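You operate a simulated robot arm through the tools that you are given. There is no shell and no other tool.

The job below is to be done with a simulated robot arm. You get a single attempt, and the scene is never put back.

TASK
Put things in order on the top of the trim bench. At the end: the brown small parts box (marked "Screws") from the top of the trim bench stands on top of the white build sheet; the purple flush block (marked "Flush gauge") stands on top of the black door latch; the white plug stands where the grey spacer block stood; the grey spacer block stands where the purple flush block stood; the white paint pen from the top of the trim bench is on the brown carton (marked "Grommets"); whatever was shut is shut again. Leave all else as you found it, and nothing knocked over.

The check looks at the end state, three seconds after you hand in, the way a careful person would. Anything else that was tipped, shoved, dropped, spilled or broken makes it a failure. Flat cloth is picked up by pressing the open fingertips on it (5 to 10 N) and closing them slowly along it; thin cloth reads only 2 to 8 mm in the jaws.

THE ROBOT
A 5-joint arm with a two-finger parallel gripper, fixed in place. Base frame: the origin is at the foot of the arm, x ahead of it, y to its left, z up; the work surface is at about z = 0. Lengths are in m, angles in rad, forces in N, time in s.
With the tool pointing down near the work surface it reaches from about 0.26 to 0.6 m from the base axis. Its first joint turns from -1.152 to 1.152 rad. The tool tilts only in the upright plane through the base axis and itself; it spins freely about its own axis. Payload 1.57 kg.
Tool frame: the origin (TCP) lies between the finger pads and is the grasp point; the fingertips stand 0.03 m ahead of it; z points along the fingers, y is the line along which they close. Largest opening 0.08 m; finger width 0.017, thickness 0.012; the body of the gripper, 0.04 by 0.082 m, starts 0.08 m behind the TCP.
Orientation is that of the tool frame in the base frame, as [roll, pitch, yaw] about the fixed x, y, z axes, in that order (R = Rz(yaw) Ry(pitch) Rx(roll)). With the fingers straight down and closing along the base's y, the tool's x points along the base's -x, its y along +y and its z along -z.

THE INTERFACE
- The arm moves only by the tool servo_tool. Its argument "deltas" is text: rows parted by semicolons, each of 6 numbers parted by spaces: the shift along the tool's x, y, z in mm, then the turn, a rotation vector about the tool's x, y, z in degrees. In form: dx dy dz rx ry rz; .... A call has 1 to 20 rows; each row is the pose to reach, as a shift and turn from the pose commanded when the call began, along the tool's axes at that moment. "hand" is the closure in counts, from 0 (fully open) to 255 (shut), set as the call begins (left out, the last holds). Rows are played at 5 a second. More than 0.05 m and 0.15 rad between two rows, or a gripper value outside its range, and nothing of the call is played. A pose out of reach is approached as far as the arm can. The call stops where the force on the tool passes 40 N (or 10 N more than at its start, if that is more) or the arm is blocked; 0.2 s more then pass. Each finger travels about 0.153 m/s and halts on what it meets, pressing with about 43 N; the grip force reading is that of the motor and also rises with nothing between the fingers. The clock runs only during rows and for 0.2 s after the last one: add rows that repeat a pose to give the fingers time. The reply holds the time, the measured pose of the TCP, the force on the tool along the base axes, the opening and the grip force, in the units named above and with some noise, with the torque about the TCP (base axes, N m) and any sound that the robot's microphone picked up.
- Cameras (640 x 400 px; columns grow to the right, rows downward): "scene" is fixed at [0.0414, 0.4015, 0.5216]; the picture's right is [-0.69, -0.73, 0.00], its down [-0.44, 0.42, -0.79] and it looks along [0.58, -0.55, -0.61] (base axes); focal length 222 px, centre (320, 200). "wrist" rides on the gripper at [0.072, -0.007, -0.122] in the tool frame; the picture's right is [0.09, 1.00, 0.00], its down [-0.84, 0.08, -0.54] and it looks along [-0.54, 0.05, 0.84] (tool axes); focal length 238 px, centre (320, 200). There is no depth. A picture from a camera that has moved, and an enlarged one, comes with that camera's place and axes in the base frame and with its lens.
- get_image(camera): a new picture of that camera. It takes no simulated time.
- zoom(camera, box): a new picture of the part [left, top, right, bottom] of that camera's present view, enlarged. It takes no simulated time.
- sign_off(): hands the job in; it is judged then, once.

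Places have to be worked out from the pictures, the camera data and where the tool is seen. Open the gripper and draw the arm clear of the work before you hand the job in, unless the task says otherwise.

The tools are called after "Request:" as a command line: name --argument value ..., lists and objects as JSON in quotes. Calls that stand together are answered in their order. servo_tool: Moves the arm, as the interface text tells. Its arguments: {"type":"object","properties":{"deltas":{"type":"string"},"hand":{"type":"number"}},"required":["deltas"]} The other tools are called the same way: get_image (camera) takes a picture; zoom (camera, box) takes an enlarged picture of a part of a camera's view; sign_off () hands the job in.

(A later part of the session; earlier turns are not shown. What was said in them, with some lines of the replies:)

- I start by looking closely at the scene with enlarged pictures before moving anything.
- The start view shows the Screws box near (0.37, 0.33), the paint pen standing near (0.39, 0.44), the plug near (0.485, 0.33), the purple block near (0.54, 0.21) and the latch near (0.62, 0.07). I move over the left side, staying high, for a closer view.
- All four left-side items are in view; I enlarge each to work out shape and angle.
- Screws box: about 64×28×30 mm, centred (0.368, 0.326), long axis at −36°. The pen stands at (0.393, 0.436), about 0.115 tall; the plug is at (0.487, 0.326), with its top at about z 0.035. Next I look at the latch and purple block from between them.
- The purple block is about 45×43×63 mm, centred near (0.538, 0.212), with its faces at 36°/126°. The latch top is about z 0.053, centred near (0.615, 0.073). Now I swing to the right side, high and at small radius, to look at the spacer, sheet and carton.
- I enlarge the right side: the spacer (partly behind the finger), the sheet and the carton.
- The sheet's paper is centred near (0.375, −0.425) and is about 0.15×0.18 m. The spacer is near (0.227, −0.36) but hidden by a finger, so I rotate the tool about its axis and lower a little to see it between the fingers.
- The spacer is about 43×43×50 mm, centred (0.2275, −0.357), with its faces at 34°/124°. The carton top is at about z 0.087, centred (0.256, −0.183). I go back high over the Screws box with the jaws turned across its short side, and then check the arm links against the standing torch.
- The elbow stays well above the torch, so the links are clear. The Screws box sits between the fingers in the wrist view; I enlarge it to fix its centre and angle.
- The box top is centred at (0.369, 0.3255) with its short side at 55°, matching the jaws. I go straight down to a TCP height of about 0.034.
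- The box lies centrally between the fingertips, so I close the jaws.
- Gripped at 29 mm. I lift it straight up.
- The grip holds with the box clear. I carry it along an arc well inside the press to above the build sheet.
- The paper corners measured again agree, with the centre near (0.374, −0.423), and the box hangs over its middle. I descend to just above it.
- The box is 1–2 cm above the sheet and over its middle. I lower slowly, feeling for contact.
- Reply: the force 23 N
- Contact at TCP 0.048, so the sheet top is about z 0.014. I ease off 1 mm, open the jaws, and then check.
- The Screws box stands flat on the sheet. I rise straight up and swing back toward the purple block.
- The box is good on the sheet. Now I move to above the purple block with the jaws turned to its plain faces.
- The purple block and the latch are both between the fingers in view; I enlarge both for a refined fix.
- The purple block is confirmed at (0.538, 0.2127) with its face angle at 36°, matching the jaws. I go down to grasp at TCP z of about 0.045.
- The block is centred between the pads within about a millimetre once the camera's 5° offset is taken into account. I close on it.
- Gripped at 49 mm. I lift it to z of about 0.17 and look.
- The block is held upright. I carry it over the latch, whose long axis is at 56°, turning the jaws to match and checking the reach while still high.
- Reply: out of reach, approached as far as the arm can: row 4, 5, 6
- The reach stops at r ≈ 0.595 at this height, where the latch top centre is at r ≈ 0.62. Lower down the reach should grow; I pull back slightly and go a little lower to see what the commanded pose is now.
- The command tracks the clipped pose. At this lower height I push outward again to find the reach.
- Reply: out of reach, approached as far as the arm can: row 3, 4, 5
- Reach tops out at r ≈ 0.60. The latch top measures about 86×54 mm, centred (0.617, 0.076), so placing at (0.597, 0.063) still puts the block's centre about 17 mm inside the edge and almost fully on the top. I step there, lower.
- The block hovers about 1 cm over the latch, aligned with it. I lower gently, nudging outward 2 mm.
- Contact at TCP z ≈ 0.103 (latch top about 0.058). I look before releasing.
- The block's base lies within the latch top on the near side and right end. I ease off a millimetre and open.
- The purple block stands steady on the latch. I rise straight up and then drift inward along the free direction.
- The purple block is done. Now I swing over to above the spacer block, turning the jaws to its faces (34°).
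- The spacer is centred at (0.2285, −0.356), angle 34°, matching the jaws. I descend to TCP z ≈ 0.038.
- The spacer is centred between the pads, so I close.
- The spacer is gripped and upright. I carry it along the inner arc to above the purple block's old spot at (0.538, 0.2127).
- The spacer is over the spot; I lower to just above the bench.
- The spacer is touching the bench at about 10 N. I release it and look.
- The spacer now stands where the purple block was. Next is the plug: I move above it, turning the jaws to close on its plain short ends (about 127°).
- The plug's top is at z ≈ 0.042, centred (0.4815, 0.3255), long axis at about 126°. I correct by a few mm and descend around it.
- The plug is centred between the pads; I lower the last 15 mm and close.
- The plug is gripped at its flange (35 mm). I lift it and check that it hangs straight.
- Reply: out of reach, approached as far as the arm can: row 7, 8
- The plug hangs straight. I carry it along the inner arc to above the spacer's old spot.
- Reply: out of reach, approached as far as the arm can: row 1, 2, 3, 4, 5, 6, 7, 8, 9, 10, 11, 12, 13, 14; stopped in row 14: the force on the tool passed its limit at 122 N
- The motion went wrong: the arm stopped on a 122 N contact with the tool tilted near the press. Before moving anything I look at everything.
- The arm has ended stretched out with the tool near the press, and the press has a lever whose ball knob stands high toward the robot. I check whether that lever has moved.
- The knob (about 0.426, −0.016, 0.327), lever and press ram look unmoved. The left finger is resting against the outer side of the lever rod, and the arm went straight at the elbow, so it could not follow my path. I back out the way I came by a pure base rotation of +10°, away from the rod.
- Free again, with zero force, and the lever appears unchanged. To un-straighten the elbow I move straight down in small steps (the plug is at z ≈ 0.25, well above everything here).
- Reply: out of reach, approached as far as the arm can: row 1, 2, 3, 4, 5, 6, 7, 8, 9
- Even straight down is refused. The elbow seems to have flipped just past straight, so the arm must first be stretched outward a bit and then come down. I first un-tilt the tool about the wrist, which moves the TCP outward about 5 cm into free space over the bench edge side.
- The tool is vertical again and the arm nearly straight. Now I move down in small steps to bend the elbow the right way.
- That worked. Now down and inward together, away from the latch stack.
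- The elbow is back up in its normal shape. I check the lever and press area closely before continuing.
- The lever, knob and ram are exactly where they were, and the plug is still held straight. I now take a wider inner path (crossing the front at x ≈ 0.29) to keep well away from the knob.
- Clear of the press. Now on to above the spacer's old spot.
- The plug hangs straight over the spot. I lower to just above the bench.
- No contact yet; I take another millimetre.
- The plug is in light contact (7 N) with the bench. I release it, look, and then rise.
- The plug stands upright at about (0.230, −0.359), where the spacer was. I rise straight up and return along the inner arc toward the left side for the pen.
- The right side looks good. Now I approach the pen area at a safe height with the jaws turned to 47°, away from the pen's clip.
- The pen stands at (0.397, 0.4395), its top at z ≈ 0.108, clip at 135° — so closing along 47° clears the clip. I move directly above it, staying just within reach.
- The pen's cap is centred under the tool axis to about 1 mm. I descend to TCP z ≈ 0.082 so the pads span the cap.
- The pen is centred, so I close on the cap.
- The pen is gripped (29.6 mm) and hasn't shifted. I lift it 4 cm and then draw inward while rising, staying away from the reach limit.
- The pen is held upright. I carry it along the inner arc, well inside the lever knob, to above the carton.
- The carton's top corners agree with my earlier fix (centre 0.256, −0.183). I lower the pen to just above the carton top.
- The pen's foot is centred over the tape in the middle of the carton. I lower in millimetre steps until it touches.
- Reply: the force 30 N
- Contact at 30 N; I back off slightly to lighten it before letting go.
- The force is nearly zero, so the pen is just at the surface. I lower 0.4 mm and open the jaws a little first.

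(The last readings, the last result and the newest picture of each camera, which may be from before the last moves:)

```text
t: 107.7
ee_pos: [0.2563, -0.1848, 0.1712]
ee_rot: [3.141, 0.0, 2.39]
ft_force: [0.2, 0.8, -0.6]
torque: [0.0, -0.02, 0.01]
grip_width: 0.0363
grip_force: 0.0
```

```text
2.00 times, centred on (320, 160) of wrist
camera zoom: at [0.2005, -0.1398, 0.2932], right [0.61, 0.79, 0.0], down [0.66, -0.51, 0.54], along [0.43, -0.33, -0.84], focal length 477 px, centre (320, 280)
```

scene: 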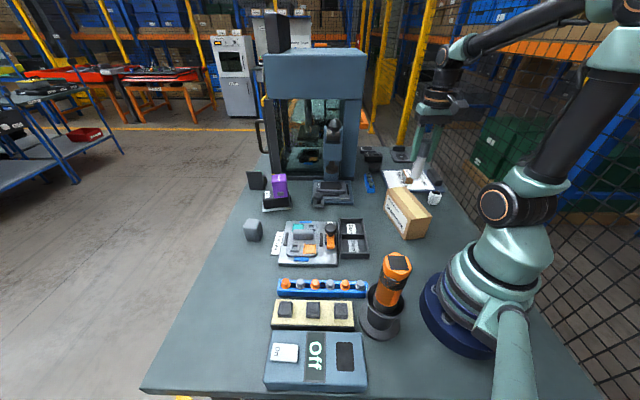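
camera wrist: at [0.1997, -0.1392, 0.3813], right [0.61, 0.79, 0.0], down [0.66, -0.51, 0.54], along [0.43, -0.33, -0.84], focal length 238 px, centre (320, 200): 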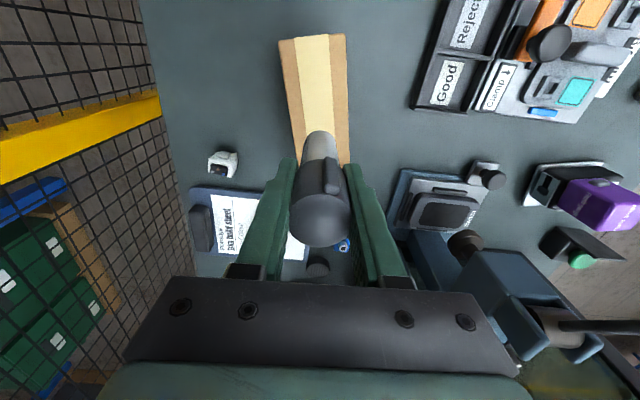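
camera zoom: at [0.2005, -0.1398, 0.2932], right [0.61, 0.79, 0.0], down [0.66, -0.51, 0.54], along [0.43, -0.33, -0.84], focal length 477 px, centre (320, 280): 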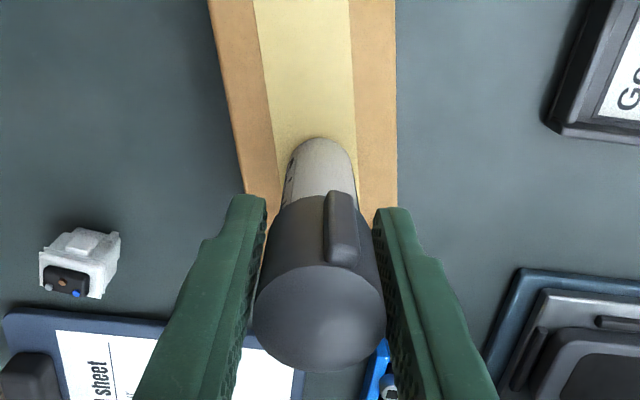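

The pen stands by itself with the jaws at 36 mm. I open fully and rise straight up.

Request:
servo_tool --deltas "0 0 0 0 0 0; 0 0 0 0 0 0; 0 0 0 0 0 0" --hand 0

Request:
servo_tool --deltas "0 0 -10 0 0 0; 0 0 -35 0 0 0; 0 0 -65 0 0 0; 0 0 -95 0 0 0; 0 0 -125 0 0 0; 0 0 -125 0 0 0"

Request:
get_image --camera "scene"

Request:
get_image --camera "wrist"

```text
t: 108.5
ee_pos: [0.2566, -0.184, 0.1713]
ee_rot: [-3.141, 0.0, 2.392]
ft_force: [-0.1, 0.7, -0.2]
torque: [0.0, -0.02, 0.01]
grip_width: 0.0801
grip_force: 0.0
```

```text
t: 109.8
ee_pos: [0.2578, -0.1847, 0.2957]
ee_rot: [-3.141, -0.002, 2.39]
ft_force: [-0.8, -0.1, 0.2]
torque: [0.0, 0.0, 0.08]
grip_width: 0.08
grip_force: 0.0
```

```text
taken
```

scene: 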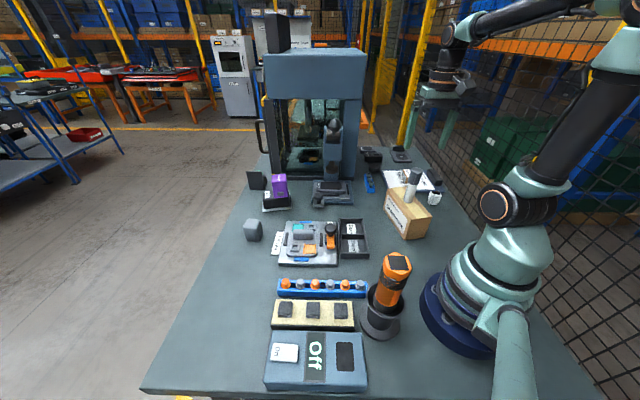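

```text
taken
camera wrist: at [0.2003, -0.1398, 0.418], right [0.61, 0.79, 0.0], down [0.67, -0.51, 0.54], along [0.43, -0.33, -0.84], focal length 238 px, centre (320, 200)
```

wrist: 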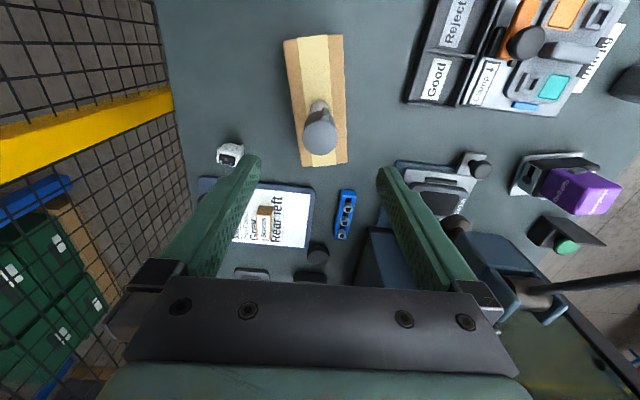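

All five items are placed. I return to the starting pose, clear of the work, so I can compare the whole scene, including the lever, with the first pictures.

Request:
servo_tool --deltas "17.6 28.5 -14.8 0 0 -4.3; 35.2 56.9 -29.6 0 0 -8.6; 52.7 85.4 -44.4 0 0 -12.9; 70.3 113.8 -59.2 0 0 -17.2; 87.9 142.3 -74 0 0 -21.5; 107.5 171.3 -76.6 0 0 -25.8; 127.2 200.4 -79.2 0 0 -30.1; 146.8 229.4 -81.8 0 0 -34.4; 166.5 258.5 -84.4 0 0 -38.7; 186.1 287.5 -87 0 0 -43; 186.1 287.5 -87 0 0 -43"

Request:
get_image --camera "wrist"

Request:
get_image --camera "scene"

Request:
zoom --camera "wrist" --box '[0, 140, 300, 340]'

Request:
zoom --camera "wrist" --box '[0, 0, 200, 240]'

Request:
zoom --camera "scene" --box '[220, 130, 380, 230]'

Request:
zoom --camera "scene" --box '[340, 130, 500, 250]'

Request:
zoom --camera "scene" --box '[160, 200, 380, 340]'

```text
t: 112.2
ee_pos: [0.3186, 0.1541, 0.3812]
ee_rot: [-3.141, -0.002, -3.141]
ft_force: [-0.1, -0.3, -0.3]
torque: [0.02, -0.05, 0.0]
grip_width: 0.0798
grip_force: 0.0
```

```text
taken
camera wrist: at [0.2472, 0.1475, 0.5031], right [-0.09, 1.0, 0.0], down [0.84, 0.08, 0.54], along [0.54, 0.05, -0.84], focal length 238 px, centre (320, 200)
```

wrist: 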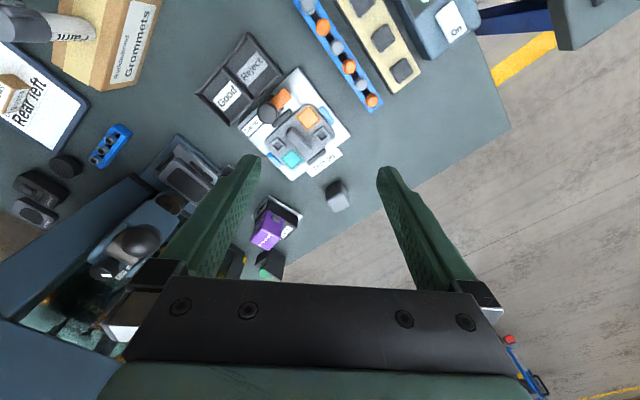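

```text
taken
```

scene: 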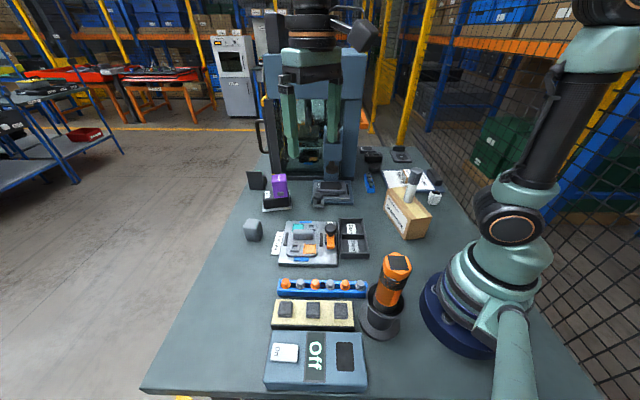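

```text
2.00 times, centred on (150, 240) of wrist
camera zoom: at [0.2472, 0.1475, 0.5031], right [-0.09, 1.0, 0.0], down [0.84, 0.08, 0.54], along [0.54, 0.05, -0.84], focal length 477 px, centre (660, 120)
```

zoom: 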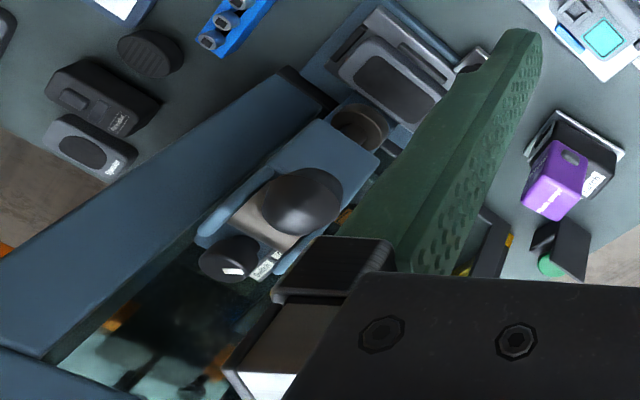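

```text
1.67 times, centred on (100, 120) of wrist
camera zoom: at [0.2472, 0.1475, 0.5031], right [-0.09, 1.0, 0.0], down [0.84, 0.08, 0.54], along [0.54, 0.05, -0.84], focal length 397 px, centre (687, 333)
```

zoom: 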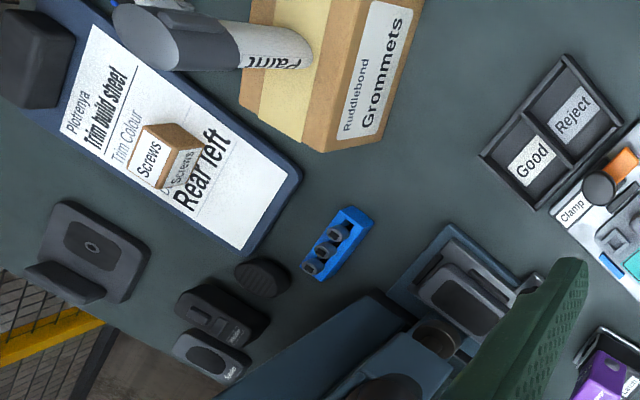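

```text
4.00 times, centred on (300, 180) of scene
camera zoom: at [0.0414, 0.4015, 0.5216], right [-0.69, -0.73, 0.0], down [-0.44, 0.42, -0.79], along [0.58, -0.55, -0.61], focal length 890 px, centre (400, 280)
```

zoom: 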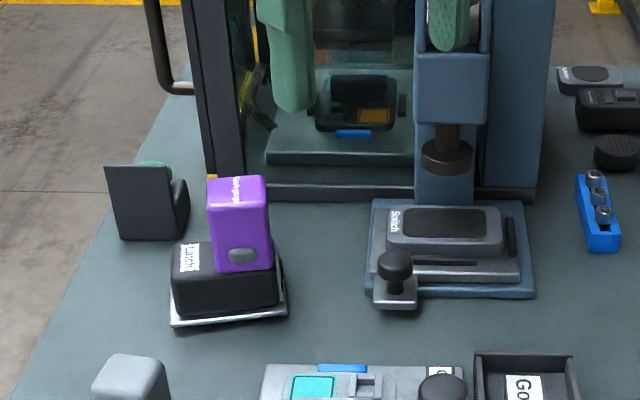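

```text
3.33 times, centred on (420, 190) of scene
camera zoom: at [0.0414, 0.4015, 0.5216], right [-0.69, -0.73, 0.0], down [-0.44, 0.42, -0.79], along [0.58, -0.55, -0.61], focal length 741 px, centre (-13, 233)
```

zoom: 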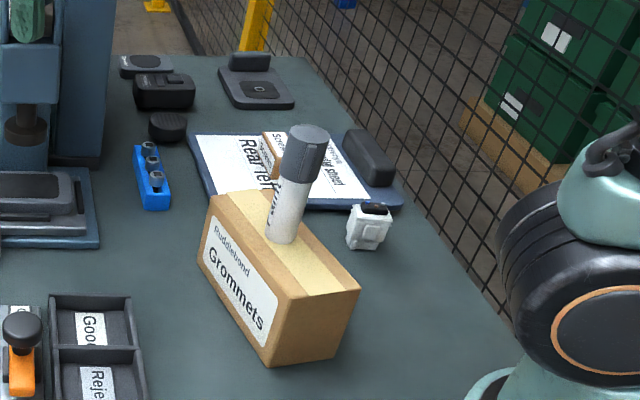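

```text
2.86 times, centred on (270, 270) of scene
camera zoom: at [0.0414, 0.4015, 0.5216], right [-0.69, -0.73, 0.0], down [-0.44, 0.42, -0.79], along [0.58, -0.55, -0.61], focal length 636 px, centre (463, 0)
```

zoom: 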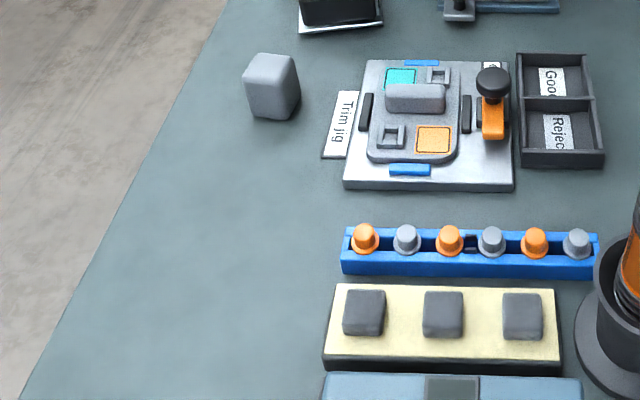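

Compared with the first pictures, the press lever, ram, latch plate, sheet, carton, jig and bins are all where they were. The Screws box is on the sheet, the purple block on the latch, the spacer and plug are in their swapped spots, and the pen stands on the carton. The gripper is open and clear of the work, so I hand in.

Request:
sign_off

```text
The job is handed in.
```

I've handed the job in with all five items placed, but one move went wrong along the way: a gripper finger hit the press lever. The stop reading was 122 N.

**The contact:** it happened while I was carrying the plug. The arm straightened at the elbow and couldn't follow my path. I backed the finger off the lever and carried on. The final pictures show the lever and the press ram where they were at the start, and the plug stayed straight in the grip.

| Item | End state |
|---|---|
| Screws box | Stands flat on the white build sheet, near the middle of the paper |
| Purple flush block | Stands on the black door latch, about 2 cm off centre toward the arm and the "Left" end |
| Grey spacer block | Stands where the purple block stood |
| White plug | Stands about 3 mm from where the spacer's centre was |
| White paint pen | Stands upright in the middle of the Grommets carton |

The purple block is off centre because the arm couldn't reach further out; it stood steady after I let go.

I opened nothing that was shut. The last pictures showed nothing else knocked over or moved. The gripper is open and the arm is back at its starting position.
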